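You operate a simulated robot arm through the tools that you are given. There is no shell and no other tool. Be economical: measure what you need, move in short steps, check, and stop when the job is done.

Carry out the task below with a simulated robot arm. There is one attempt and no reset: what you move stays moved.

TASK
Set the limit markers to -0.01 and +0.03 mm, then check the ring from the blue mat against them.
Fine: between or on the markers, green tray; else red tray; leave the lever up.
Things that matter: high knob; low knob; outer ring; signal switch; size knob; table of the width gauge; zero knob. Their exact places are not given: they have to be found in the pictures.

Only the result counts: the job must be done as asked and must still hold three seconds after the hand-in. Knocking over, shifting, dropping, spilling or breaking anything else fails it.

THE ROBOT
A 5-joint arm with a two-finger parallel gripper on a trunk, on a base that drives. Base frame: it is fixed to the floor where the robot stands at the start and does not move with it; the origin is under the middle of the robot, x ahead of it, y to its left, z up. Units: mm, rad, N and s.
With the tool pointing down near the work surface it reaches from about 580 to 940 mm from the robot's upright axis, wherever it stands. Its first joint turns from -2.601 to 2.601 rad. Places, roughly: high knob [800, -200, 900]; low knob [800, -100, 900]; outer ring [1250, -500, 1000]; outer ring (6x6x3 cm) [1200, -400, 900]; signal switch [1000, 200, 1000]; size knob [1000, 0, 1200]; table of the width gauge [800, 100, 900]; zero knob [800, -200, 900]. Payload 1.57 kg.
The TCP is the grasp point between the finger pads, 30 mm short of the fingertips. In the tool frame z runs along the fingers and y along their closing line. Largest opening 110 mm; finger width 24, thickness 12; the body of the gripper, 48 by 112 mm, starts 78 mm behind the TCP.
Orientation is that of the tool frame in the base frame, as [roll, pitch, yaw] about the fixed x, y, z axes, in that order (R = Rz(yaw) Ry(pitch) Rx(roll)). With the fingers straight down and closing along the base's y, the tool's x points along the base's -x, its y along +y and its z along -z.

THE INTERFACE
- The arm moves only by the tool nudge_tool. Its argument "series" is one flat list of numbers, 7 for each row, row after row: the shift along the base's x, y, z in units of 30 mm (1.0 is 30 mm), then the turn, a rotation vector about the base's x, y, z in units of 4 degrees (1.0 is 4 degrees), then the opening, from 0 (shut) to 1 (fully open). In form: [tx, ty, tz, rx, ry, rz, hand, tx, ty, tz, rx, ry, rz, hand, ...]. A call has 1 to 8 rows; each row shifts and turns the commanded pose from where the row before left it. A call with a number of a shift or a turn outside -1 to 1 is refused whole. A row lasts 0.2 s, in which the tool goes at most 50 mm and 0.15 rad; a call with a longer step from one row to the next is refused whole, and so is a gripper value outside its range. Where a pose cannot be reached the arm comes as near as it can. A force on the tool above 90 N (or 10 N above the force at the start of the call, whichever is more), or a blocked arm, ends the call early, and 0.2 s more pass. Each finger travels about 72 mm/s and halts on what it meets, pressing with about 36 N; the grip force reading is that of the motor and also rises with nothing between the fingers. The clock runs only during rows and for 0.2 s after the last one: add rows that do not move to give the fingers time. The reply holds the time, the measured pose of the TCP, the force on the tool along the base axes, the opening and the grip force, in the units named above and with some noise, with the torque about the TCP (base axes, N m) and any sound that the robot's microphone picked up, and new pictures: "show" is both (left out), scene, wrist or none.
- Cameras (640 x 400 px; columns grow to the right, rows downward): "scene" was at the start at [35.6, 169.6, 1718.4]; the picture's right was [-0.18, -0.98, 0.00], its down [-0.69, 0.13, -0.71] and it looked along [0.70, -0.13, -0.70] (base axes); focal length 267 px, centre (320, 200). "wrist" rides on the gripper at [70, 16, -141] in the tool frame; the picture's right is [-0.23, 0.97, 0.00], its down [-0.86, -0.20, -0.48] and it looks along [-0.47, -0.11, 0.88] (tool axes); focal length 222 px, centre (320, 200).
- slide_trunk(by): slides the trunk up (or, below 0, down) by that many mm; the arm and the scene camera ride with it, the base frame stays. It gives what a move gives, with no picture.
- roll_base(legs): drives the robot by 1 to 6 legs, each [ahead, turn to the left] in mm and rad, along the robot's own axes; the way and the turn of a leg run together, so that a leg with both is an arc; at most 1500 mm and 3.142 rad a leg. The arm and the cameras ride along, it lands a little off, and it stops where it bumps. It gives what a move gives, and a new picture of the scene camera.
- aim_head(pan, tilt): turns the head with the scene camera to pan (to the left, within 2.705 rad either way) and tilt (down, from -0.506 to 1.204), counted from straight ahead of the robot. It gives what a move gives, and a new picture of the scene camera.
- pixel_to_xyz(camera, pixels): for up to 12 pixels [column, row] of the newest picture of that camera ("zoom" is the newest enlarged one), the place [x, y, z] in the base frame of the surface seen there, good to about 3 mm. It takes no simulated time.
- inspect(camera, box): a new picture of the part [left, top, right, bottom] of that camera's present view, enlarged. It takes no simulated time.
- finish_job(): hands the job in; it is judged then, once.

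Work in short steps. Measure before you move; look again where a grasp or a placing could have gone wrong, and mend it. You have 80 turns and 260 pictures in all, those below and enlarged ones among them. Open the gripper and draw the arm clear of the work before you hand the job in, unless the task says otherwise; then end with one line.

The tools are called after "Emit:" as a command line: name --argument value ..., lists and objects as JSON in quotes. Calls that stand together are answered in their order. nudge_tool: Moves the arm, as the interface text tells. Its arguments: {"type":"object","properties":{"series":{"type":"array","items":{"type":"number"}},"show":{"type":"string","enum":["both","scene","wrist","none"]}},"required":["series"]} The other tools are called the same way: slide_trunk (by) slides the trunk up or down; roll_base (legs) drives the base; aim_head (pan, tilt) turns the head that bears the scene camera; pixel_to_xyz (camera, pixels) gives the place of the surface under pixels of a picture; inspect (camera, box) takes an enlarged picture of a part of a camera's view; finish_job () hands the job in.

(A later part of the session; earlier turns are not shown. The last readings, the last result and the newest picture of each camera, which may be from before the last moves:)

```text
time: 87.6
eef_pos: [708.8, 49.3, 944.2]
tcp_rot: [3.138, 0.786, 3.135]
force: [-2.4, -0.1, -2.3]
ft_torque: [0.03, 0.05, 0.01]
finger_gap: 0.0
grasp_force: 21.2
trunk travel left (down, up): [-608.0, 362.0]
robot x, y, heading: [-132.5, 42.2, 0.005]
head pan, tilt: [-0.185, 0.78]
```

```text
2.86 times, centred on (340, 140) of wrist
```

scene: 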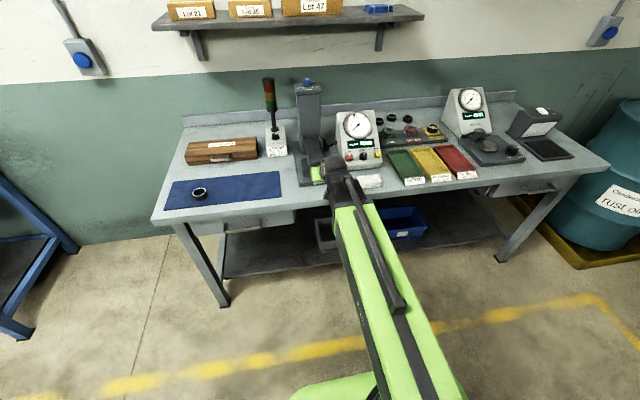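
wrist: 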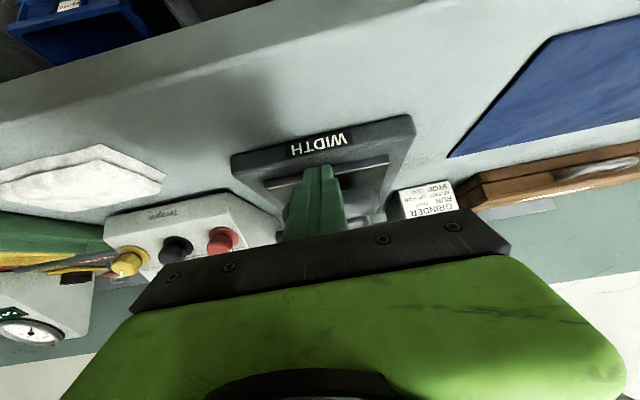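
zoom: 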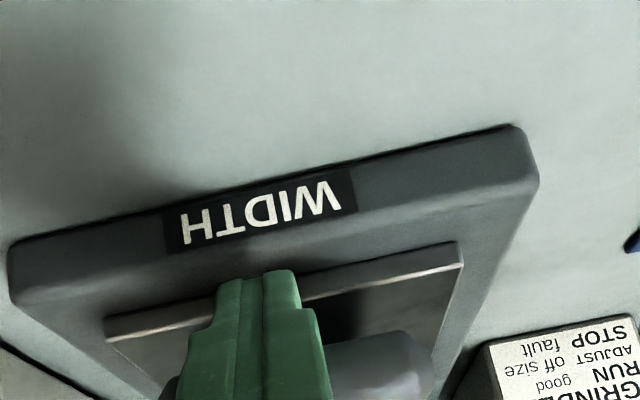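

Contact has just begun. I lift 80 mm by the trunk and look.

Emit:
slide_trunk --by 40

Emit:
nudge_tool --series '[0.15, 0, 0, 0, 0, 0, 0]' --show "none"

Emit:
slide_trunk --by 40

Emit:
nudge_tool --series '[0.3, 0, 0, 0, 0, 0, 0]' --show "both"

Emit:
inspect --camera "scene" --box '[270, 120, 390, 230]'

```text
time: 88.4
eef_pos: [707.5, 48.8, 985.8]
tcp_rot: [3.138, 0.788, 3.135]
force: [-3.2, -0.1, -1.5]
ft_torque: [0.0, 0.04, 0.0]
finger_gap: 0.1
grasp_force: 21.3
trunk travel left (down, up): [-648.0, 322.0]
robot x, y, heading: [-131.0, 43.5, 0.002]
head pan, tilt: [-0.185, 0.78]
```

```text
time: 88.8
eef_pos: [711.6, 48.6, 985.4]
tcp_rot: [3.139, 0.788, 3.135]
force: [-3.7, 0.5, -2.8]
ft_torque: [0.0, 0.03, -0.01]
finger_gap: 0.2
grasp_force: 21.4
trunk travel left (down, up): [-648.0, 322.0]
robot x, y, heading: [-133.6, 43.0, -0.001]
head pan, tilt: [-0.185, 0.78]
```

```text
time: 89.7
eef_pos: [711.1, 49.5, 1024.0]
tcp_rot: [3.136, 0.79, 3.136]
force: [-3.2, -0.6, -0.8]
ft_torque: [0.0, 0.09, -0.04]
finger_gap: 0.0
grasp_force: 21.0
trunk travel left (down, up): [-688.0, 282.0]
robot x, y, heading: [-129.5, 42.1, 0.0]
head pan, tilt: [-0.185, 0.78]
```

```text
time: 90.0
eef_pos: [721.8, 48.5, 1025.4]
tcp_rot: [3.138, 0.789, 3.137]
force: [-3.0, 0.0, -1.4]
ft_torque: [0.02, 0.04, 0.02]
finger_gap: 0.0
grasp_force: 21.0
trunk travel left (down, up): [-688.0, 282.0]
robot x, y, heading: [-128.7, 45.1, 0.004]
head pan, tilt: [-0.185, 0.78]
```

scene: 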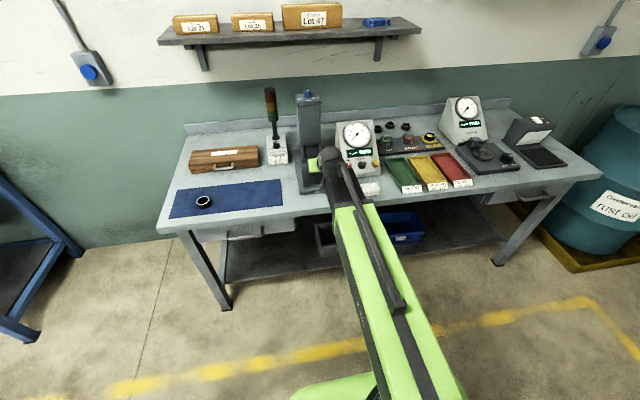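
wrist: 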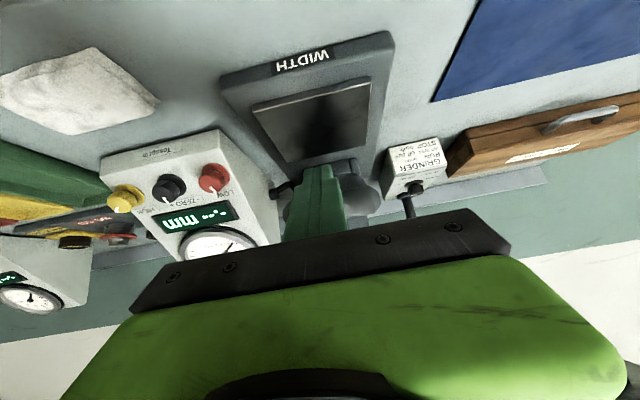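

```text
3.64 times, centred on (330, 175) of scene
```

zoom: 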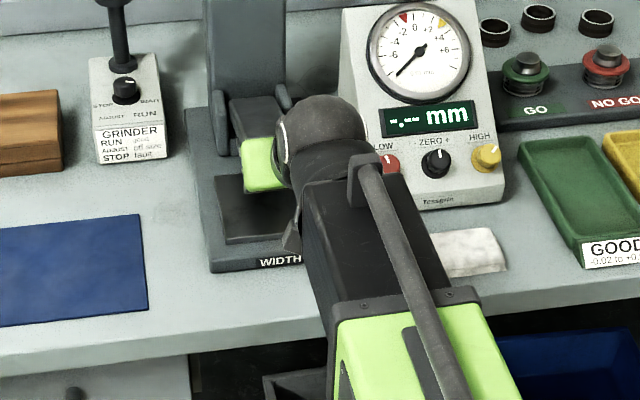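

It lifts with only ~3 N. I continue: +100 mm up with forward moves.

Emit:
slide_trunk --by 40

Emit:
nudge_tool --series '[0.5, 0, 0, 0, 0, 0, 0]' --show "none"

Emit:
slide_trunk --by 30

Emit:
nudge_tool --series '[0.65, 0, 0, 0, 0, 0, 0]' --show "none"

Emit:
slide_trunk --by 30

Emit:
nudge_tool --series '[0.5, 0, 0, 0, 0, 0, 0, 0.5, 0, 0, 0, 0, 0, 0]' --show "both"

Emit:
inspect --camera "wrist" --box '[220, 80, 440, 220]'

```text
time: 90.9
eef_pos: [721.0, 48.8, 1066.0]
tcp_rot: [3.139, 0.789, 3.138]
force: [-4.0, -0.1, -0.1]
ft_torque: [0.02, 0.03, -0.04]
finger_gap: 0.2
grasp_force: 21.2
trunk travel left (down, up): [-728.0, 242.0]
robot x, y, heading: [-130.3, 43.1, 0.005]
head pan, tilt: [-0.185, 0.78]
```

```text
time: 91.3
eef_pos: [738.8, 49.3, 1064.1]
tcp_rot: [3.138, 0.789, 3.135]
force: [-0.2, 0.2, -1.3]
ft_torque: [-0.01, 0.06, -0.01]
finger_gap: 0.0
grasp_force: 21.9
trunk travel left (down, up): [-728.0, 242.0]
robot x, y, heading: [-130.5, 44.0, 0.004]
head pan, tilt: [-0.185, 0.78]
```

```text
time: 92.0
eef_pos: [738.1, 49.0, 1095.7]
tcp_rot: [3.139, 0.789, 3.136]
force: [0.8, 0.6, 0.2]
ft_torque: [0.02, -0.01, 0.02]
finger_gap: 0.0
grasp_force: 21.3
trunk travel left (down, up): [-758.0, 212.0]
robot x, y, heading: [-125.9, 43.6, 0.002]
head pan, tilt: [-0.185, 0.78]
```

```text
time: 92.4
eef_pos: [756.2, 49.0, 1094.9]
tcp_rot: [3.138, 0.789, 3.138]
force: [0.0, -0.7, -0.8]
ft_torque: [-0.01, -0.01, 0.01]
finger_gap: 0.0
grasp_force: 21.5
trunk travel left (down, up): [-758.0, 212.0]
robot x, y, heading: [-132.9, 43.2, 0.004]
head pan, tilt: [-0.185, 0.78]
```

```text
time: 93.2
eef_pos: [757.4, 48.1, 1125.1]
tcp_rot: [3.138, 0.789, 3.136]
force: [0.4, 0.3, 0.1]
ft_torque: [0.0, 0.03, -0.01]
finger_gap: 0.0
grasp_force: 21.2
trunk travel left (down, up): [-788.0, 182.0]
robot x, y, heading: [-129.2, 45.4, 0.003]
head pan, tilt: [-0.185, 0.78]
```

```text
time: 93.8
eef_pos: [788.5, 48.5, 1125.5]
tcp_rot: [3.138, 0.79, 3.137]
force: [-0.4, -0.7, -1.4]
ft_torque: [-0.04, -0.04, 0.03]
finger_gap: 0.0
grasp_force: 21.2
trunk travel left (down, up): [-788.0, 182.0]
robot x, y, heading: [-130.6, 43.4, 0.003]
head pan, tilt: [-0.185, 0.78]
```

scene: 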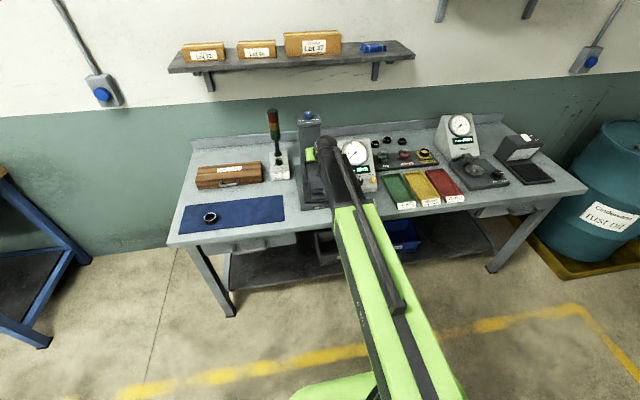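
wrist: 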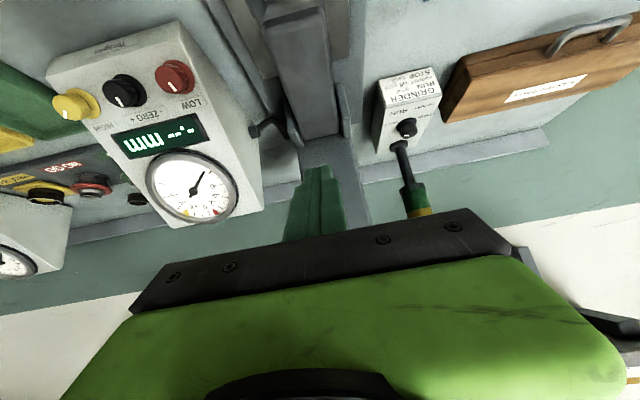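

```text
2.86 times, centred on (330, 150) of wrist
```

zoom: 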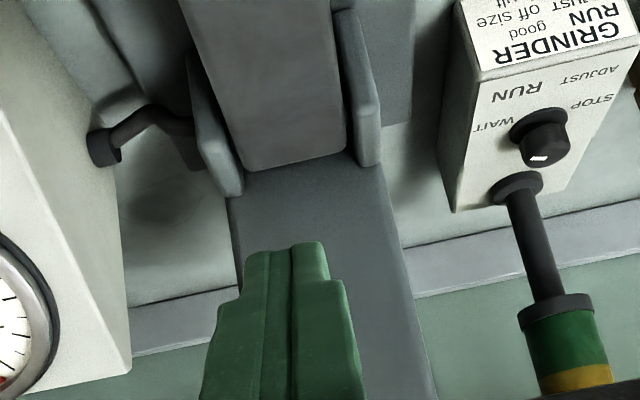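

The bar slipped past the tip around 110 mm of lift, and the lever fell back. I redo it with more forward bias so the bar stays well up the fingers: back off, go down again, re-enter.

Emit:
nudge_tool --series '[-1, 0, 0, 0, 0, 0, 0, -1, 0, 0, 0, 0, 0, 0, -1, 0, 0, 0, 0, 0, 0, -0.88, 0, 0, 0, 0, 0, 0]' --show "none"

Emit:
slide_trunk --by -180

Emit:
nudge_tool --series '[0.4, 0, 0, 0, 0, 0, 0, 0.4, 0, 0, 0, 0, 0, 0, 0.42, 0, 0, 0, 0, 0, 0]' --show "none"

Emit:
slide_trunk --by 30

Emit:
nudge_tool --series '[0.4, 0, 0, 0, 0, 0, 0]' --show "none"

Emit:
slide_trunk --by 40

Emit:
nudge_tool --series '[0.4, 0, 0, 0, 0, 0, 0]' --show "wrist"

```text
time: 94.8
eef_pos: [671.1, 45.8, 1125.9]
tcp_rot: [3.139, 0.787, 3.137]
force: [-0.3, -0.6, 0.2]
ft_torque: [0.01, -0.03, -0.03]
finger_gap: 0.0
grasp_force: 21.3
trunk travel left (down, up): [-788.0, 182.0]
robot x, y, heading: [-130.1, 44.8, 0.002]
head pan, tilt: [-0.185, 0.78]
```

```text
time: 96.8
eef_pos: [671.9, 47.7, 944.7]
tcp_rot: [3.138, 0.788, 3.137]
force: [-0.4, -0.5, 0.4]
ft_torque: [0.0, 0.0, 0.0]
finger_gap: 0.2
grasp_force: 21.6
trunk travel left (down, up): [-608.0, 362.0]
robot x, y, heading: [-130.5, 43.4, 0.006]
head pan, tilt: [-0.185, 0.78]
```

```text
time: 97.6
eef_pos: [708.0, 47.7, 945.5]
tcp_rot: [3.138, 0.789, 3.136]
force: [-0.3, -0.1, 0.2]
ft_torque: [0.02, 0.03, 0.0]
finger_gap: 0.0
grasp_force: 21.4
trunk travel left (down, up): [-608.0, 362.0]
robot x, y, heading: [-133.8, 45.7, 0.005]
head pan, tilt: [-0.185, 0.78]
```

```text
time: 98.3
eef_pos: [706.8, 47.8, 976.6]
tcp_rot: [3.138, 0.789, 3.136]
force: [-1.4, 0.1, -2.2]
ft_torque: [0.01, 0.04, 0.0]
finger_gap: 0.0
grasp_force: 21.4
trunk travel left (down, up): [-638.0, 332.0]
robot x, y, heading: [-133.4, 46.7, 0.003]
head pan, tilt: [-0.185, 0.78]
```

```text
time: 98.7
eef_pos: [718.3, 48.6, 976.6]
tcp_rot: [3.137, 0.789, 3.136]
force: [-17.4, -1.1, 5.3]
ft_torque: [0.01, 0.59, 0.01]
finger_gap: 0.0
grasp_force: 20.8
trunk travel left (down, up): [-638.0, 332.0]
robot x, y, heading: [-129.2, 43.9, 0.007]
head pan, tilt: [-0.185, 0.78]
```

```text
time: 99.6
eef_pos: [718.4, 48.8, 1016.1]
tcp_rot: [3.139, 0.79, 3.136]
force: [-2.8, 0.0, -1.5]
ft_torque: [0.01, 0.06, 0.02]
finger_gap: 0.0
grasp_force: 21.0
trunk travel left (down, up): [-678.0, 292.0]
robot x, y, heading: [-127.3, 42.6, 0.006]
head pan, tilt: [-0.185, 0.78]
```

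```text
time: 100.0
eef_pos: [731.6, 48.1, 1015.3]
tcp_rot: [3.138, 0.789, 3.137]
force: [-4.3, -0.4, -1.0]
ft_torque: [0.0, -0.09, -0.01]
finger_gap: 0.0
grasp_force: 21.3
trunk travel left (down, up): [-678.0, 292.0]
robot x, y, heading: [-133.2, 46.2, 0.005]
head pan, tilt: [-0.185, 0.78]
```

wrist: 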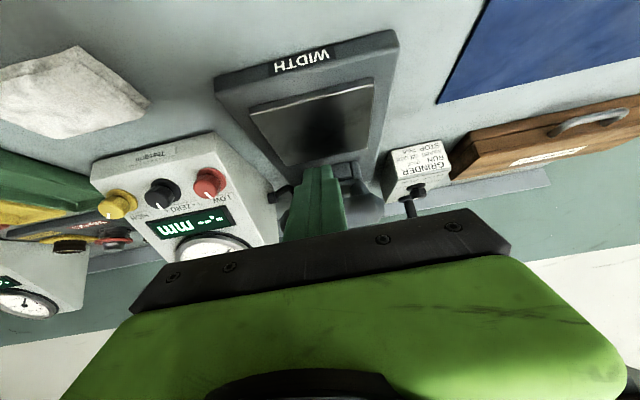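

The bar is now further up the fingers. I go on, alternating 20 mm up and 12–15 mm ahead.

Emit:
slide_trunk --by 20

Emit:
nudge_tool --series '[0.4, 0, 0, 0, 0, 0, 0]' --show "none"

Emit:
slide_trunk --by 20

Emit:
nudge_tool --series '[0.5, 0, 0, 0, 0, 0, 0]' --show "none"

Emit:
slide_trunk --by 20

Emit:
nudge_tool --series '[0.6, 0, 0, 0, 0, 0, 0]' --show "wrist"

Emit:
inspect --camera "scene" --box '[270, 100, 390, 210]'

```text
time: 100.6
eef_pos: [730.9, 48.0, 1035.5]
tcp_rot: [3.139, 0.789, 3.135]
force: [-2.4, -1.3, -0.9]
ft_torque: [0.02, 0.01, -0.04]
finger_gap: 0.1
grasp_force: 21.5
trunk travel left (down, up): [-698.0, 272.0]
robot x, y, heading: [-127.2, 46.3, 0.005]
head pan, tilt: [-0.185, 0.78]
```

```text
time: 101.0
eef_pos: [742.6, 50.0, 1034.8]
tcp_rot: [3.139, 0.787, 3.134]
force: [-3.1, 0.7, -0.8]
ft_torque: [0.0, -0.03, -0.01]
finger_gap: 0.1
grasp_force: 21.4
trunk travel left (down, up): [-698.0, 272.0]
robot x, y, heading: [-126.5, 49.7, 0.004]
head pan, tilt: [-0.185, 0.78]
```

```text
time: 101.7
eef_pos: [741.8, 48.5, 1055.4]
tcp_rot: [3.137, 0.787, 3.137]
force: [-2.4, 0.0, -0.2]
ft_torque: [0.0, 0.02, -0.01]
finger_gap: 0.0
grasp_force: 21.4
trunk travel left (down, up): [-718.0, 252.0]
robot x, y, heading: [-130.6, 46.1, 0.005]
head pan, tilt: [-0.185, 0.78]
```

```text
time: 102.1
eef_pos: [758.3, 49.0, 1055.3]
tcp_rot: [3.138, 0.787, 3.136]
force: [-0.9, -1.0, -2.2]
ft_torque: [0.03, -0.03, -0.01]
finger_gap: 0.0
grasp_force: 21.4
trunk travel left (down, up): [-718.0, 252.0]
robot x, y, heading: [-134.0, 44.7, 0.003]
head pan, tilt: [-0.185, 0.78]
```

```text
time: 102.8
eef_pos: [756.7, 49.9, 1075.6]
tcp_rot: [3.139, 0.788, 3.136]
force: [-0.9, 0.0, -0.7]
ft_torque: [-0.01, -0.01, -0.01]
finger_gap: 0.0
grasp_force: 21.3
trunk travel left (down, up): [-738.0, 232.0]
robot x, y, heading: [-128.9, 43.6, 0.002]
head pan, tilt: [-0.185, 0.78]
```

```text
time: 103.2
eef_pos: [776.4, 48.5, 1075.0]
tcp_rot: [3.138, 0.788, 3.138]
force: [-0.7, -0.3, -0.2]
ft_torque: [0.03, -0.02, 0.0]
finger_gap: 0.1
grasp_force: 21.5
trunk travel left (down, up): [-738.0, 232.0]
robot x, y, heading: [-131.0, 44.4, 0.002]
head pan, tilt: [-0.185, 0.78]
```

wrist: 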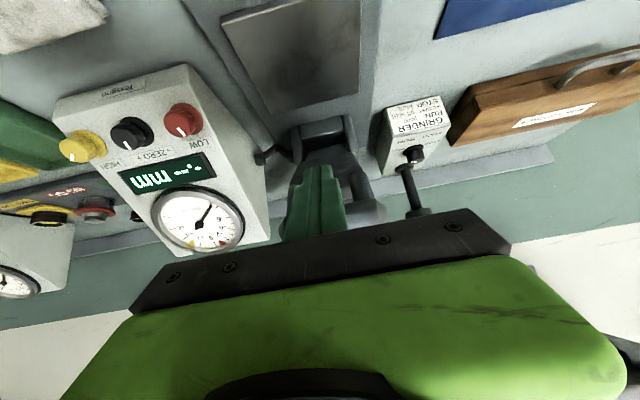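

```text
3.64 times, centred on (330, 155) of scene
```

zoom: 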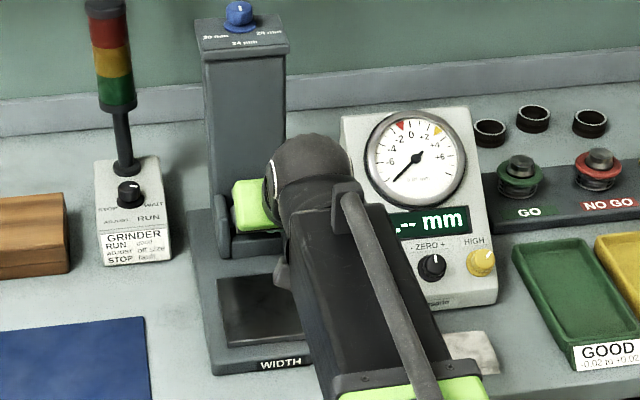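

Contact force has nearly vanished; I zoom to see whether the lever is resting or holding itself up.

Emit:
inspect --camera "wrist" --box '[230, 90, 430, 240]'

Emit:
pixel_to_xyz --camera "zoom" --pixels '[[430, 300], [400, 260], [300, 150], [300, 190], [450, 330], [380, 200]]'

```text
2.67 times, centred on (330, 165) of wrist
```

zoom: 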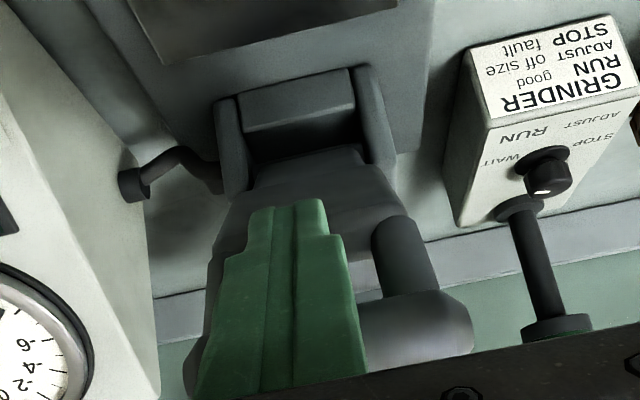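

```text
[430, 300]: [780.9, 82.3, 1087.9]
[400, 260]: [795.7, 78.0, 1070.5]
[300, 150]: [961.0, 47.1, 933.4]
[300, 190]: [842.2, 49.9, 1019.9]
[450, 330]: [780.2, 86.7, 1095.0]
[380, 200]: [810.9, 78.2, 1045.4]
```

The bar is safely up at (783, –, 1095), above the TCP. I carry on lifting and pushing.

Emit:
slide_trunk --by 20

Emit:
nudge_tool --series '[0.7, 0, 0, 0, 0, 0, 0]' --show "none"

Emit:
slide_trunk --by 20

Emit:
nudge_tool --series '[0.8, 0, 0, 0, 0, 0, 0]' --show "none"

Emit:
slide_trunk --by 20

Emit:
nudge_tool --series '[0.5, 0, 0, 0, 0, 0, 0, 0.5, 0, 0, 0, 0, 0, 0]' --show "wrist"

Emit:
inspect --camera "wrist" --box '[230, 90, 430, 240]'

Emit:
inspect --camera "scene" --box '[270, 110, 390, 220]'

```text
time: 103.8
eef_pos: [775.3, 47.8, 1095.3]
tcp_rot: [3.138, 0.788, 3.137]
force: [-2.0, -0.5, -1.1]
ft_torque: [-0.01, -0.02, 0.0]
finger_gap: 0.0
grasp_force: 21.0
trunk travel left (down, up): [-758.0, 212.0]
robot x, y, heading: [-131.7, 42.8, 0.002]
head pan, tilt: [-0.185, 0.78]
```

```text
time: 104.2
eef_pos: [797.1, 47.0, 1094.3]
tcp_rot: [3.139, 0.789, 3.136]
force: [-0.4, 0.0, -0.3]
ft_torque: [0.0, -0.06, -0.02]
finger_gap: 0.2
grasp_force: 21.4
trunk travel left (down, up): [-758.0, 212.0]
robot x, y, heading: [-129.2, 47.1, 0.002]
head pan, tilt: [-0.185, 0.78]
```

```text
time: 104.9
eef_pos: [796.1, 47.2, 1116.5]
tcp_rot: [3.138, 0.788, 3.137]
force: [-1.6, 0.3, -0.9]
ft_torque: [-0.02, 0.03, 0.0]
finger_gap: 0.0
grasp_force: 21.0
trunk travel left (down, up): [-778.0, 192.0]
robot x, y, heading: [-129.0, 47.3, 0.004]
head pan, tilt: [-0.185, 0.78]
```

```text
time: 105.3
eef_pos: [822.0, 47.6, 1114.8]
tcp_rot: [3.139, 0.787, 3.136]
force: [-0.4, -0.6, -2.1]
ft_torque: [-0.01, -0.02, -0.01]
finger_gap: 0.0
grasp_force: 21.2
trunk travel left (down, up): [-778.0, 192.0]
robot x, y, heading: [-131.6, 44.1, 0.003]
head pan, tilt: [-0.185, 0.78]
```

```text
time: 106.0
eef_pos: [821.0, 47.4, 1135.5]
tcp_rot: [3.137, 0.788, 3.136]
force: [-0.6, -0.1, 0.0]
ft_torque: [-0.02, 0.01, -0.01]
finger_gap: 0.0
grasp_force: 21.4
trunk travel left (down, up): [-798.0, 172.0]
robot x, y, heading: [-132.5, 45.7, -0.0]
head pan, tilt: [-0.185, 0.78]
```

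```text
time: 106.6
eef_pos: [850.1, 47.8, 1133.9]
tcp_rot: [3.138, 0.783, 3.137]
force: [0.1, -0.1, -1.6]
ft_torque: [-0.01, -0.02, 0.0]
finger_gap: 0.2
grasp_force: 21.1
trunk travel left (down, up): [-798.0, 172.0]
robot x, y, heading: [-128.8, 45.9, 0.007]
head pan, tilt: [-0.185, 0.78]
```

wrist: 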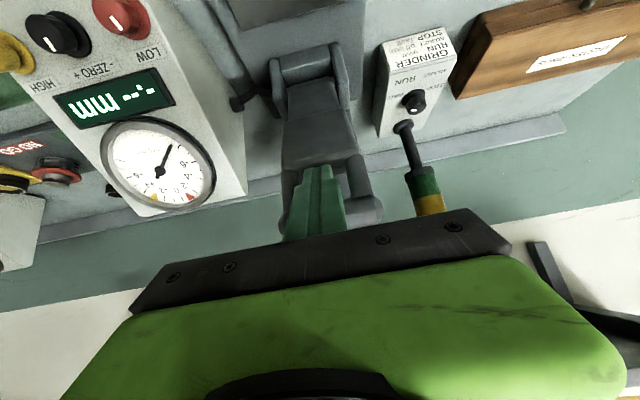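

```text
2.67 times, centred on (330, 165) of wrist
```

zoom: 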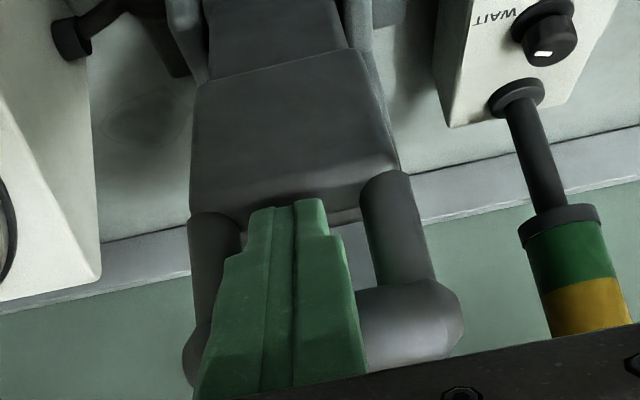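

```text
3.64 times, centred on (330, 165) of scene
```

zoom: 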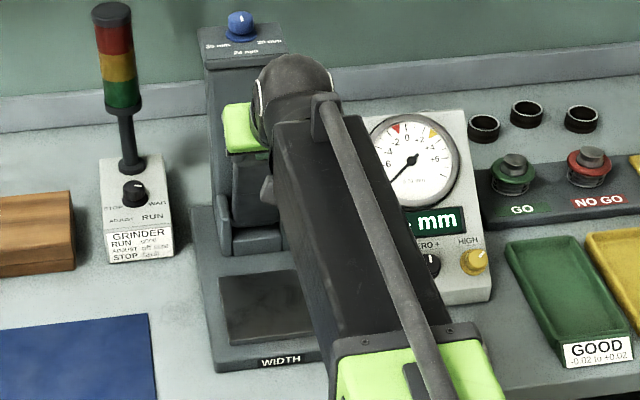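

Lever near 62°. I push on ahead until a stop is felt.

Emit:
slide_trunk --by 15

Emit:
nudge_tool --series '[0.4, 0, 0, 0, 0, 0, 0, 0.4, 0, 0, 0, 0, 0, 0]' --show "none"

Emit:
slide_trunk --by 10

Emit:
nudge_tool --series '[0.3, 0, 0, 0, 0, 0, 0, 0.3, 0, 0, 0, 0, 0, 0, 0.3, 0, 0, 0, 0, 0, 0]' --show "wrist"

Emit:
inspect --camera "wrist" --box '[230, 90, 430, 240]'

Emit:
pixel_to_xyz --camera "zoom" --pixels '[[300, 150], [250, 100], [400, 230], [420, 310]]'

```text
time: 107.2
eef_pos: [850.4, 48.3, 1149.4]
tcp_rot: [3.138, 0.786, 3.136]
force: [0.6, 0.7, 0.6]
ft_torque: [-0.02, -0.02, -0.02]
finger_gap: 0.0
grasp_force: 21.6
trunk travel left (down, up): [-813.0, 157.0]
robot x, y, heading: [-131.7, 42.7, 0.002]
head pan, tilt: [-0.185, 0.78]
```

```text
time: 107.8
eef_pos: [874.1, 48.0, 1149.2]
tcp_rot: [3.139, 0.784, 3.138]
force: [-0.2, 0.2, -0.4]
ft_torque: [-0.02, 0.0, 0.04]
finger_gap: 0.0
grasp_force: 21.1
trunk travel left (down, up): [-813.0, 157.0]
robot x, y, heading: [-132.3, 43.2, 0.005]
head pan, tilt: [-0.185, 0.78]
```

```text
time: 108.4
eef_pos: [873.7, 48.0, 1159.9]
tcp_rot: [3.139, 0.784, 3.137]
force: [0.5, -0.6, -0.2]
ft_torque: [0.0, 0.01, -0.02]
finger_gap: 0.2
grasp_force: 21.1
trunk travel left (down, up): [-823.0, 147.0]
robot x, y, heading: [-128.7, 46.6, 0.003]
head pan, tilt: [-0.185, 0.78]
```

```text
time: 109.2
eef_pos: [889.7, 46.7, 1155.2]
tcp_rot: [3.139, 0.751, 3.136]
force: [-22.6, 0.8, -2.6]
ft_torque: [-0.07, 0.21, -0.12]
finger_gap: 0.0
grasp_force: 21.4
trunk travel left (down, up): [-823.0, 147.0]
robot x, y, heading: [-134.0, 47.3, 0.0]
head pan, tilt: [-0.185, 0.78]
stopped in row 3: the force on the tool passed its limit at 100 N (the readings are from after the stop); the commanded pose is now the measured one
```

wrist: 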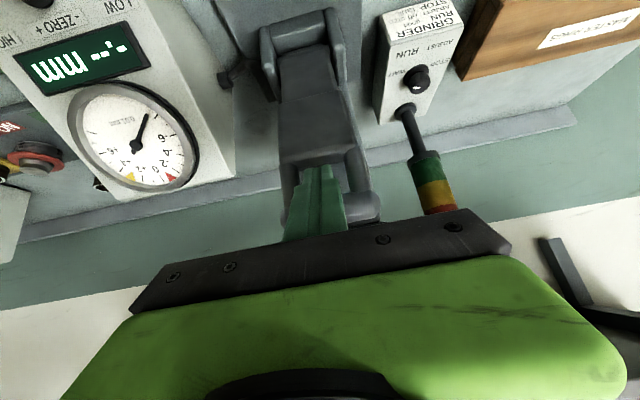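

```text
2.67 times, centred on (330, 165) of wrist
```

zoom: 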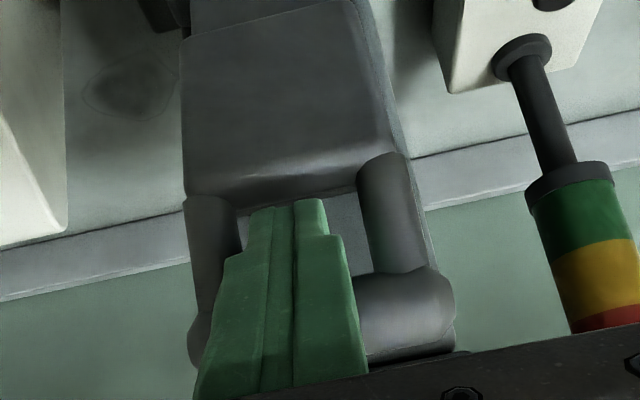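

```text
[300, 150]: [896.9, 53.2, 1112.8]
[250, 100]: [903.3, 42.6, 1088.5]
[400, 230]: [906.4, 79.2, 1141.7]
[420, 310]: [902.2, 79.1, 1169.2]
```

The stop is reached. I back off 40 mm to see whether the lever stays up.

Emit:
nudge_tool --series '[-0.4, 0, 0, 0, 0, 0, 0, -0.5, 0, 0, 0, 0, 0, 0, -0.5, 0, 0, 0, 0, 0, 0]' --show "wrist"

Emit:
inspect --camera "wrist" --box '[230, 90, 430, 240]'

Emit:
inspect --camera "scene" --box '[270, 110, 390, 220]'

```text
time: 110.0
eef_pos: [847.7, 47.3, 1155.6]
tcp_rot: [3.137, 0.756, 3.136]
force: [-0.1, 0.2, 0.4]
ft_torque: [0.03, -0.03, 0.02]
finger_gap: 0.1
grasp_force: 21.5
trunk travel left (down, up): [-823.0, 147.0]
robot x, y, heading: [-132.8, 42.1, 0.006]
head pan, tilt: [-0.185, 0.78]
```

wrist: 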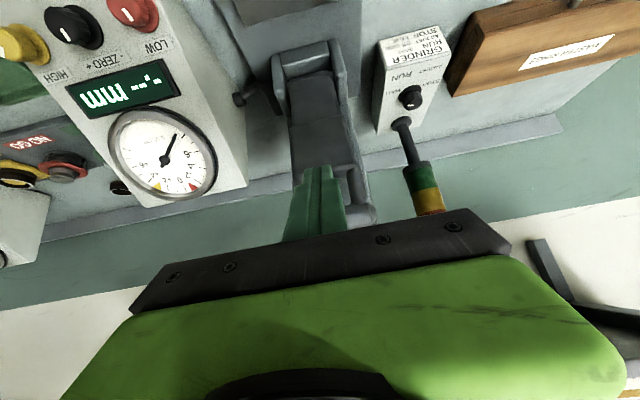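

```text
2.67 times, centred on (330, 165) of wrist
```

zoom: 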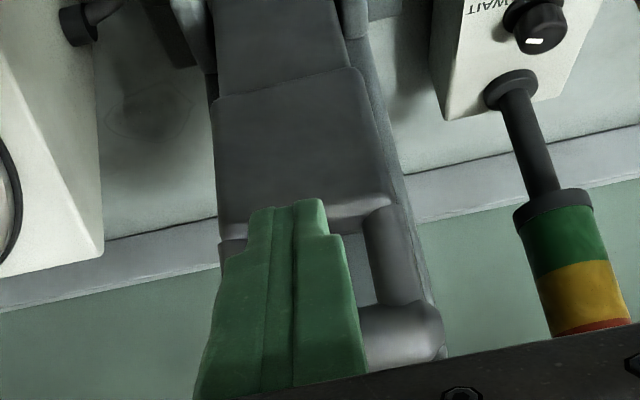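

```text
3.64 times, centred on (330, 165) of scene
```

zoom: 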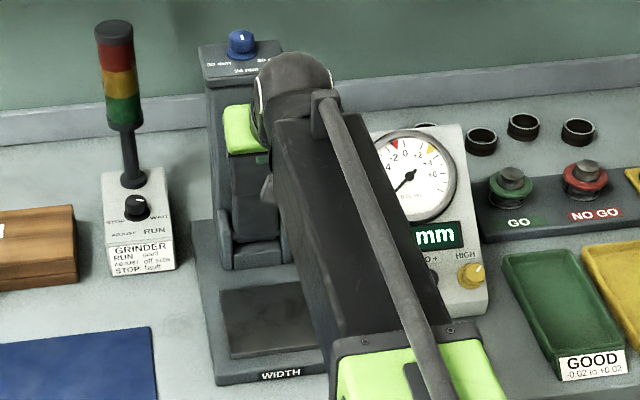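

The lever stays up by itself. I withdraw, set the tool upright and open, before driving ahead for the ring.

Emit:
nudge_tool --series '[-1, 0, 0, 0, 0, 0, 0, -1, 0, 0, 0, 0, 0, 0, -1, 0, 0, 0, 0, 0, 0, -1, 0, 0, 0, 0, 0, 0, 0, 0, 0, 0, 1, 0, 0, 0, 0, 0, 0, 1, 0, 0, 0, 0, 0, 0, 1, 0, 0.3, 0, 0, 0, 0, 1, 0, 0.6]' --show "none"

Emit:
nudge_tool --series '[0, 0, 0, 0, 1, 0, 0.8, 0, 0, 0, 0, 1, 0, 1, 0, 0, 0, 0, 1, 0, 1, 0, 0, 0, 0, 1, 0, 1, 0, 0, 0, 0, 1, 0, 1, 0, 0, 0, 0, 1, 0, 1, 0, 0, 0, 0, 0.85, 0, 1]' --show "none"

Emit:
roll_base --legs '[[130, 0]]'

Emit:
inspect --camera "scene" --box '[150, 120, 350, 280]'

```text
time: 111.8
eef_pos: [728.2, 48.6, 1116.0]
tcp_rot: [3.14, 0.476, 3.137]
force: [-0.6, -1.1, -0.5]
ft_torque: [0.0, 0.02, -0.01]
finger_gap: 66.0
grasp_force: 0.0
out of reach, approached as far as the arm can: row 5, 6, 7, 8
trunk travel left (down, up): [-823.0, 147.0]
robot x, y, heading: [-126.9, 42.8, 0.004]
head pan, tilt: [-0.185, 0.78]
```

```text
time: 113.4
eef_pos: [728.5, 46.8, 1089.7]
tcp_rot: [-3.141, -0.003, 3.139]
force: [-1.0, -0.9, -0.7]
ft_torque: [0.03, 0.01, 0.0]
finger_gap: 109.9
grasp_force: 0.0
out of reach, approached as far as the arm can: row 1, 2, 3, 4, 6
trunk travel left (down, up): [-823.0, 147.0]
robot x, y, heading: [-127.9, 44.7, 0.009]
head pan, tilt: [-0.185, 0.78]
```

```text
time: 114.7
eef_pos: [859.7, 48.4, 1089.8]
tcp_rot: [3.141, -0.004, 3.138]
force: [0.4, 0.3, 0.4]
ft_torque: [-0.02, 0.04, 0.01]
finger_gap: 109.9
grasp_force: 0.2
trunk travel left (down, up): [-823.0, 147.0]
robot x, y, heading: [-1.3, 44.9, 0.001]
head pan, tilt: [-0.185, 0.78]
```

scene: 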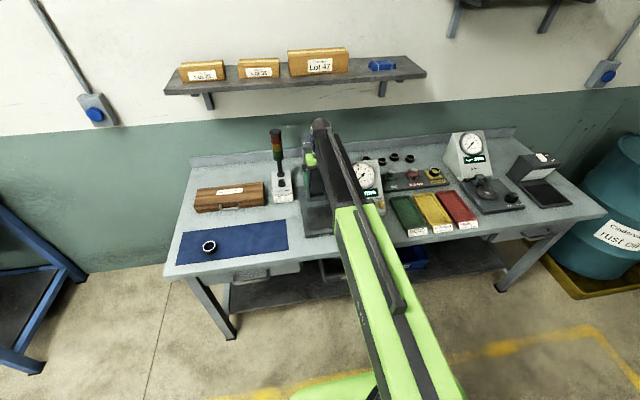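

```text
2.50 times, centred on (250, 200) of scene
```

zoom: 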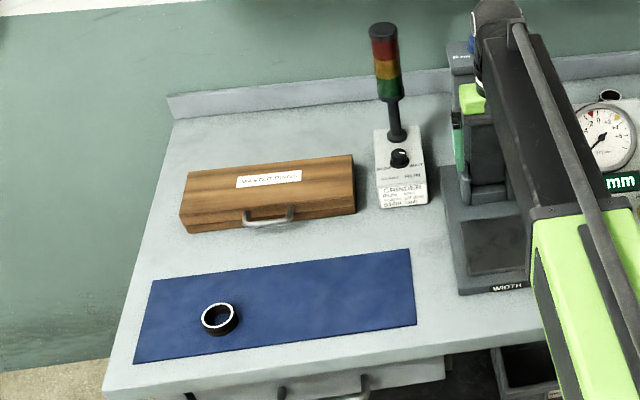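

I measure the ring's rim points from this view.

Emit:
inspect --camera "scene" --box '[193, 232, 225, 256]'

Emit:
pixel_to_xyz --camera "scene" --pixels '[[209, 251], [209, 241], [202, 247], [215, 245]]'

```text
16.00 times, centred on (209, 244) of scene
```

zoom: 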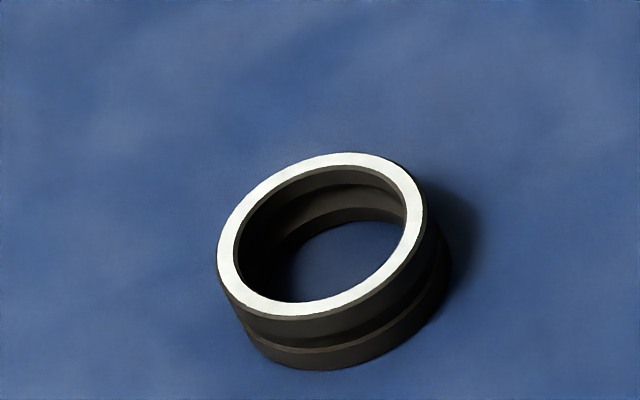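

```text
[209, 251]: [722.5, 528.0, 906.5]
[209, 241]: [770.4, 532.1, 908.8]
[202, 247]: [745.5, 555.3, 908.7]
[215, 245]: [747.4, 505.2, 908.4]
```

Ring centre ≈ (747, 530), top 909. I move over it at height with the hand open and check through the wrist camera.

Emit:
nudge_tool --series '[-0.6, 0.945, 0, 0, 0, 0, 1, -0.6, 0.945, 0, 0, 0, 0, 1, -0.6, 0.945, 0, 0, 0, 0, 1, -0.6, 0.945, 0, 0, 0, 0, 1, -0.6, 0.945, 0, 0, 0, 0, 1, -0.6, 0.945, 0, 0, 0, 0, 1, -0.167, 0.945, 0, 0, 0, 0, 1, 0, 0.945, 0, 0, 0, 0, 1]' --show "none"

Emit:
nudge_tool --series '[0, 0.945, 0, 0, 0, 0, 1, 0, 0.945, 0, 0, 0, 0, 1, 0, 0.945, 0, 0, 0, 0, 1, 0, 0.945, 0, 0, 0, 0, 1, 0, 0.945, 0, 0, 0, 0, 1, 0, 0.945, 0, 0, 0, 0, 1, 0, 0.945, 0, 0, 0, 0, 1, 0, 0.945, 0, 0, 0, 0, 1]' --show "none"

Emit:
nudge_tool --series '[0, 0.945, 0, 0, 0, 0, 1]' --show "wrist"

Emit:
inspect --camera "wrist" --box '[250, 100, 410, 200]'

Emit:
inspect --camera "scene" --box '[280, 110, 440, 250]'

```text
time: 116.5
eef_pos: [747.3, 274.5, 1090.2]
tcp_rot: [3.141, -0.001, 3.135]
force: [-0.5, 0.3, 0.4]
ft_torque: [0.01, 0.0, 0.0]
finger_gap: 110.2
grasp_force: 0.1
trunk travel left (down, up): [-823.0, 147.0]
robot x, y, heading: [-0.4, 45.8, 0.005]
head pan, tilt: [-0.185, 0.78]
```

```text
time: 118.3
eef_pos: [745.9, 501.6, 1089.7]
tcp_rot: [-3.14, -0.003, 3.139]
force: [-0.1, 0.4, 0.7]
ft_torque: [0.03, -0.03, -0.03]
finger_gap: 109.7
grasp_force: 0.0
trunk travel left (down, up): [-823.0, 147.0]
robot x, y, heading: [2.4, 41.4, 0.006]
head pan, tilt: [-0.185, 0.78]
```

```text
time: 118.7
eef_pos: [744.9, 530.3, 1089.3]
tcp_rot: [-3.142, -0.002, 3.139]
force: [0.1, -0.5, 0.4]
ft_torque: [0.01, 0.0, 0.03]
finger_gap: 110.1
grasp_force: 0.0
trunk travel left (down, up): [-823.0, 147.0]
robot x, y, heading: [-1.0, 45.1, 0.003]
head pan, tilt: [-0.185, 0.78]
```

wrist: 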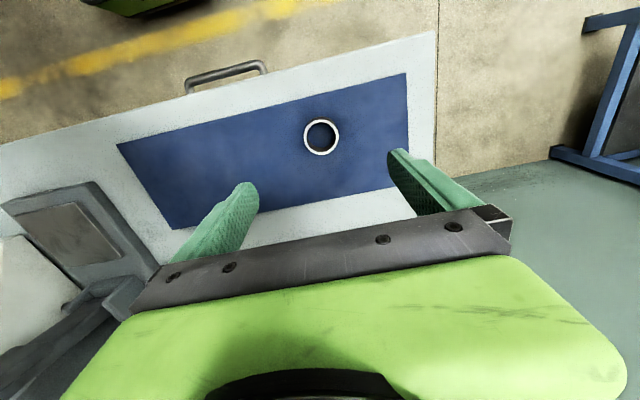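

```text
4.00 times, centred on (330, 150) of wrist
```

zoom: 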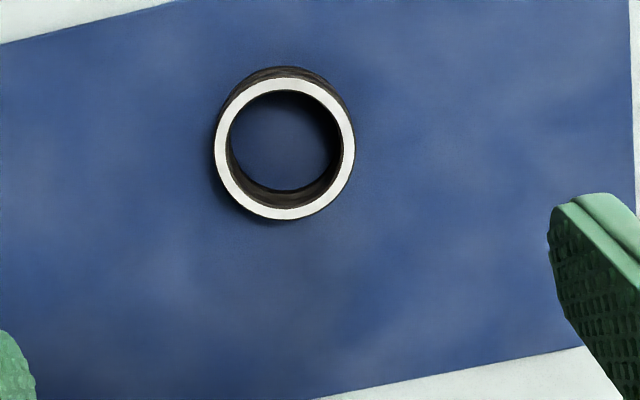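

```text
2.86 times, centred on (360, 180) of scene
```

zoom: 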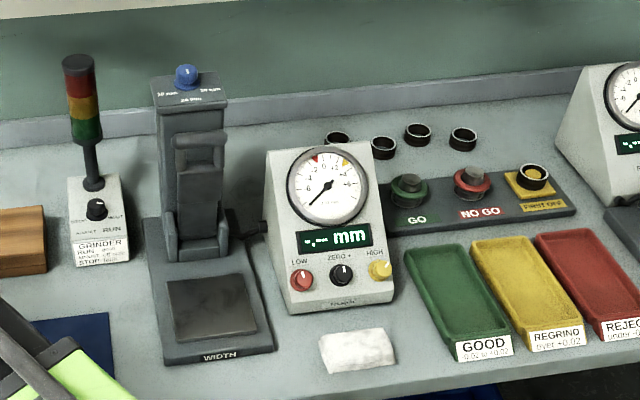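

Centred: expected (320,136), seen (321,137). I descend 170 mm and close on the ring.

Emit:
slide_trunk --by -170

Emit:
nudge_tool --series '[0, 0, 0, 0, 0, 0, 0.3, 0, 0, 0, 0, 0, 0, 0.3, 0, 0, 0, 0, 0, 0, 0.3, 0, 0, 0, 0, 0, 0, 0.3]' --show "wrist"

Emit:
inspect --camera "scene" --box '[315, 160, 361, 210]'

```text
time: 120.6
eef_pos: [745.5, 529.0, 920.5]
tcp_rot: [3.141, -0.001, 3.139]
force: [0.7, -0.2, -0.3]
ft_torque: [-0.03, 0.02, 0.02]
finger_gap: 110.2
grasp_force: 0.0
trunk travel left (down, up): [-653.0, 317.0]
robot x, y, heading: [0.3, 43.4, 0.009]
head pan, tilt: [-0.185, 0.78]
```

```text
time: 121.6
eef_pos: [744.8, 529.0, 919.2]
tcp_rot: [-3.14, -0.001, 3.139]
force: [-0.2, 1.1, 1.0]
ft_torque: [0.11, 0.01, 0.03]
finger_gap: 51.1
grasp_force: 36.0
trunk travel left (down, up): [-653.0, 317.0]
robot x, y, heading: [-2.7, 48.1, 0.003]
head pan, tilt: [-0.185, 0.78]
```

wrist: 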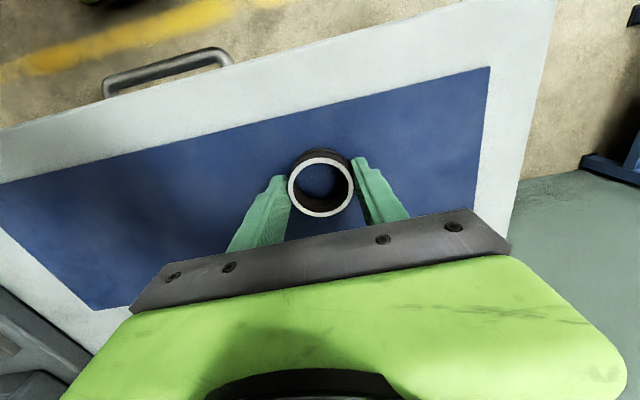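

```text
8.00 times, centred on (338, 185) of scene
```

zoom: 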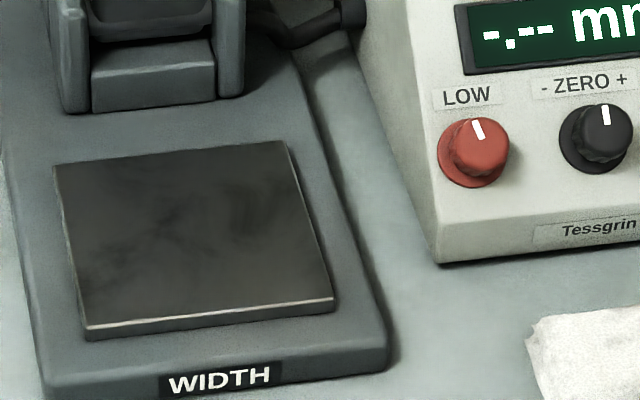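

Ring gripped (51 mm). I lift 120 mm and carry it to above the gauge table centre (814, 48).

Emit:
slide_trunk --by 120

Emit:
nudge_tool --series '[0, -0.943, 0, 0, 0, 0, 0.3, 0, -0.943, 0, 0, 0, 0, 0.3, 0, -0.943, 0, 0, 0, 0, 0.3, 0, -0.943, 0, 0, 0, 0, 0.3, 0, -0.943, 0, 0, 0, 0, 0.3, 0, -0.943, 0, 0, 0, 0, 0.3, 0, -0.943, 0, 0, 0, 0, 0.3, 0, -0.943, 0, 0, 0, 0, 0.3]' --show "none"

Emit:
nudge_tool --series '[0, -0.943, 0, 0, 0, 0, 0.3, 0, -0.943, 0, 0, 0, 0, 0.3, 0, -0.943, 0, 0, 0, 0, 0.3, 0, -0.943, 0, 0, 0, 0, 0.3, 0, -0.943, 0, 0, 0, 0, 0.3, 0, -0.943, 0, 0, 0, 0, 0.3, 0, -0.943, 0, 0, 0, 0, 0.3, 0, -0.943, 0, 0, 0, 0, 0.3]' --show "none"

Emit:
nudge_tool --series '[0.55, -0.943, 0, 0, 0, 0, 0.3, 0.85, 0, 0, 0, 0, 0, 0.3, 0.87, 0, 0, 0, 0, 0, 0.3]' --show "both"

```text
time: 123.1
eef_pos: [745.1, 529.5, 1038.7]
tcp_rot: [3.14, -0.002, 3.139]
force: [-0.7, -1.2, -1.0]
ft_torque: [-0.02, 0.03, -0.02]
finger_gap: 51.1
grasp_force: 36.2
trunk travel left (down, up): [-773.0, 197.0]
robot x, y, heading: [0.3, 45.9, 0.005]
head pan, tilt: [-0.185, 0.78]
```

```text
time: 124.9
eef_pos: [744.4, 304.1, 1039.7]
tcp_rot: [-3.141, -0.002, 3.138]
force: [0.2, -0.1, -1.1]
ft_torque: [0.02, 0.0, 0.0]
finger_gap: 51.1
grasp_force: 35.6
trunk travel left (down, up): [-773.0, 197.0]
robot x, y, heading: [-3.2, 45.9, -0.0]
head pan, tilt: [-0.185, 0.78]
```

```text
time: 126.7
eef_pos: [745.4, 76.3, 1040.0]
tcp_rot: [-3.14, 0.0, 3.139]
force: [0.3, -0.1, -1.7]
ft_torque: [0.03, 0.03, 0.0]
finger_gap: 51.2
grasp_force: 35.9
trunk travel left (down, up): [-773.0, 197.0]
robot x, y, heading: [-0.1, 44.4, 0.004]
head pan, tilt: [-0.185, 0.78]
```

```text
time: 127.5
eef_pos: [815.0, 49.9, 1039.6]
tcp_rot: [3.141, -0.002, 3.137]
force: [0.1, 0.1, -1.8]
ft_torque: [-0.01, 0.01, 0.02]
finger_gap: 50.9
grasp_force: 36.2
trunk travel left (down, up): [-773.0, 197.0]
robot x, y, heading: [-2.8, 48.9, 0.003]
head pan, tilt: [-0.185, 0.78]
```

scene: 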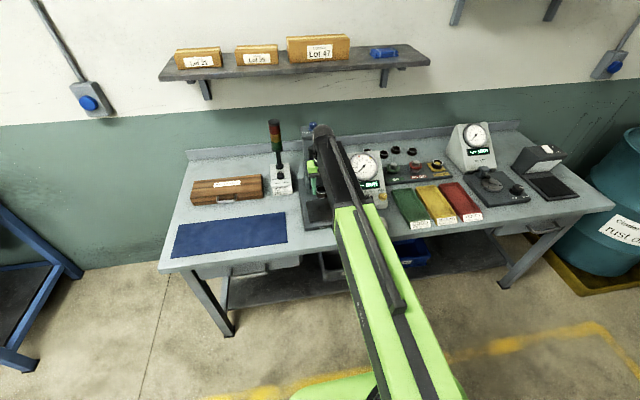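
wrist: 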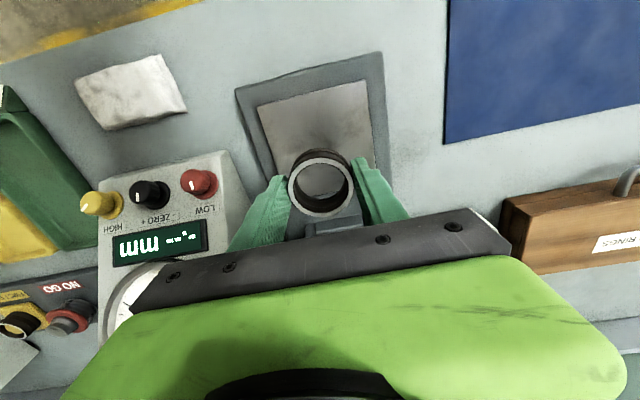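

Ring is above the table. I lower 87 mm and then creep to contact.

Emit:
slide_trunk --by -87

Emit:
slide_trunk --by -2

Emit:
nudge_tool --series '[0, 0, 0, 0, 0, 0, 0.3]' --show "wrist"

Emit:
inspect --camera "wrist" --box '[240, 80, 410, 230]'

```text
time: 128.7
eef_pos: [814.8, 50.1, 953.9]
tcp_rot: [-3.141, 0.0, 3.139]
force: [0.1, -0.3, -0.2]
ft_torque: [0.0, 0.01, 0.01]
finger_gap: 51.0
grasp_force: 35.7
trunk travel left (down, up): [-686.0, 284.0]
robot x, y, heading: [-0.1, 44.6, -0.002]
head pan, tilt: [-0.185, 0.78]
```

```text
time: 129.2
eef_pos: [813.1, 49.3, 950.2]
tcp_rot: [3.141, -0.001, 3.137]
force: [-0.3, -1.3, -1.5]
ft_torque: [-0.01, 0.0, 0.01]
finger_gap: 51.2
grasp_force: 36.4
trunk travel left (down, up): [-684.0, 286.0]
robot x, y, heading: [4.5, 44.8, 0.008]
head pan, tilt: [-0.185, 0.78]
```

```text
time: 129.6
eef_pos: [812.5, 50.2, 951.4]
tcp_rot: [-3.141, -0.001, 3.138]
force: [-0.4, 0.0, -0.8]
ft_torque: [0.01, 0.02, -0.03]
finger_gap: 50.9
grasp_force: 36.0
trunk travel left (down, up): [-684.0, 286.0]
robot x, y, heading: [-1.7, 45.6, 0.006]
head pan, tilt: [-0.185, 0.78]
```

wrist: 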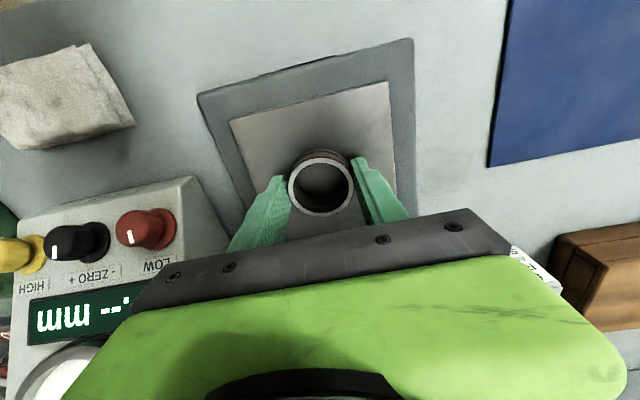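

```text
2.67 times, centred on (325, 155) of wrist
```

zoom: 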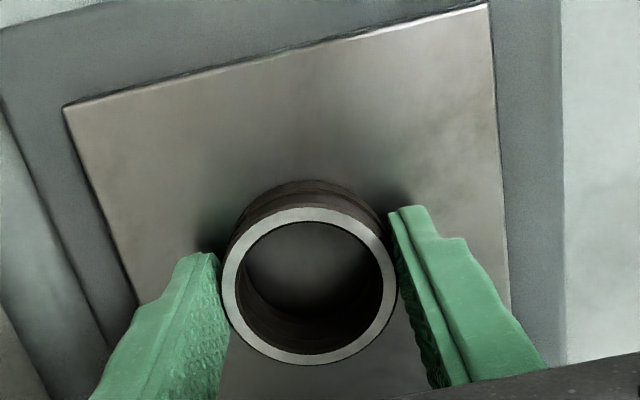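

Not yet touching (no upward force). I creep in 1–1.5 mm steps.

Emit:
slide_trunk --by -1.5

Emit:
slide_trunk --by -1.5

Emit:
nudge_tool --series '[0, 0, 0, 0, 0, 0, 0.3]' --show "none"

```text
time: 130.2
eef_pos: [813.7, 50.1, 949.9]
tcp_rot: [3.141, -0.001, 3.139]
force: [4.1, 0.0, 8.0]
ft_torque: [-0.02, 0.09, 0.0]
finger_gap: 51.2
grasp_force: 35.8
trunk travel left (down, up): [-683.0, 287.0]
robot x, y, heading: [-0.1, 45.4, 0.003]
head pan, tilt: [-0.185, 0.78]
```

```text
time: 130.7
eef_pos: [812.5, 50.0, 949.3]
tcp_rot: [3.141, 0.001, 3.138]
force: [9.8, 0.2, 26.3]
ft_torque: [-0.02, -0.41, -0.01]
finger_gap: 51.1
grasp_force: 36.1
trunk travel left (down, up): [-681.0, 289.0]
robot x, y, heading: [0.8, 49.1, 0.004]
head pan, tilt: [-0.185, 0.78]
```

```text
time: 131.1
eef_pos: [813.3, 49.3, 949.7]
tcp_rot: [3.141, 0.001, 3.138]
force: [10.5, 0.2, 25.2]
ft_torque: [0.0, -0.51, 0.03]
finger_gap: 50.8
grasp_force: 36.0
trunk travel left (down, up): [-681.0, 289.0]
robot x, y, heading: [1.9, 42.4, 0.005]
head pan, tilt: [-0.185, 0.78]
```

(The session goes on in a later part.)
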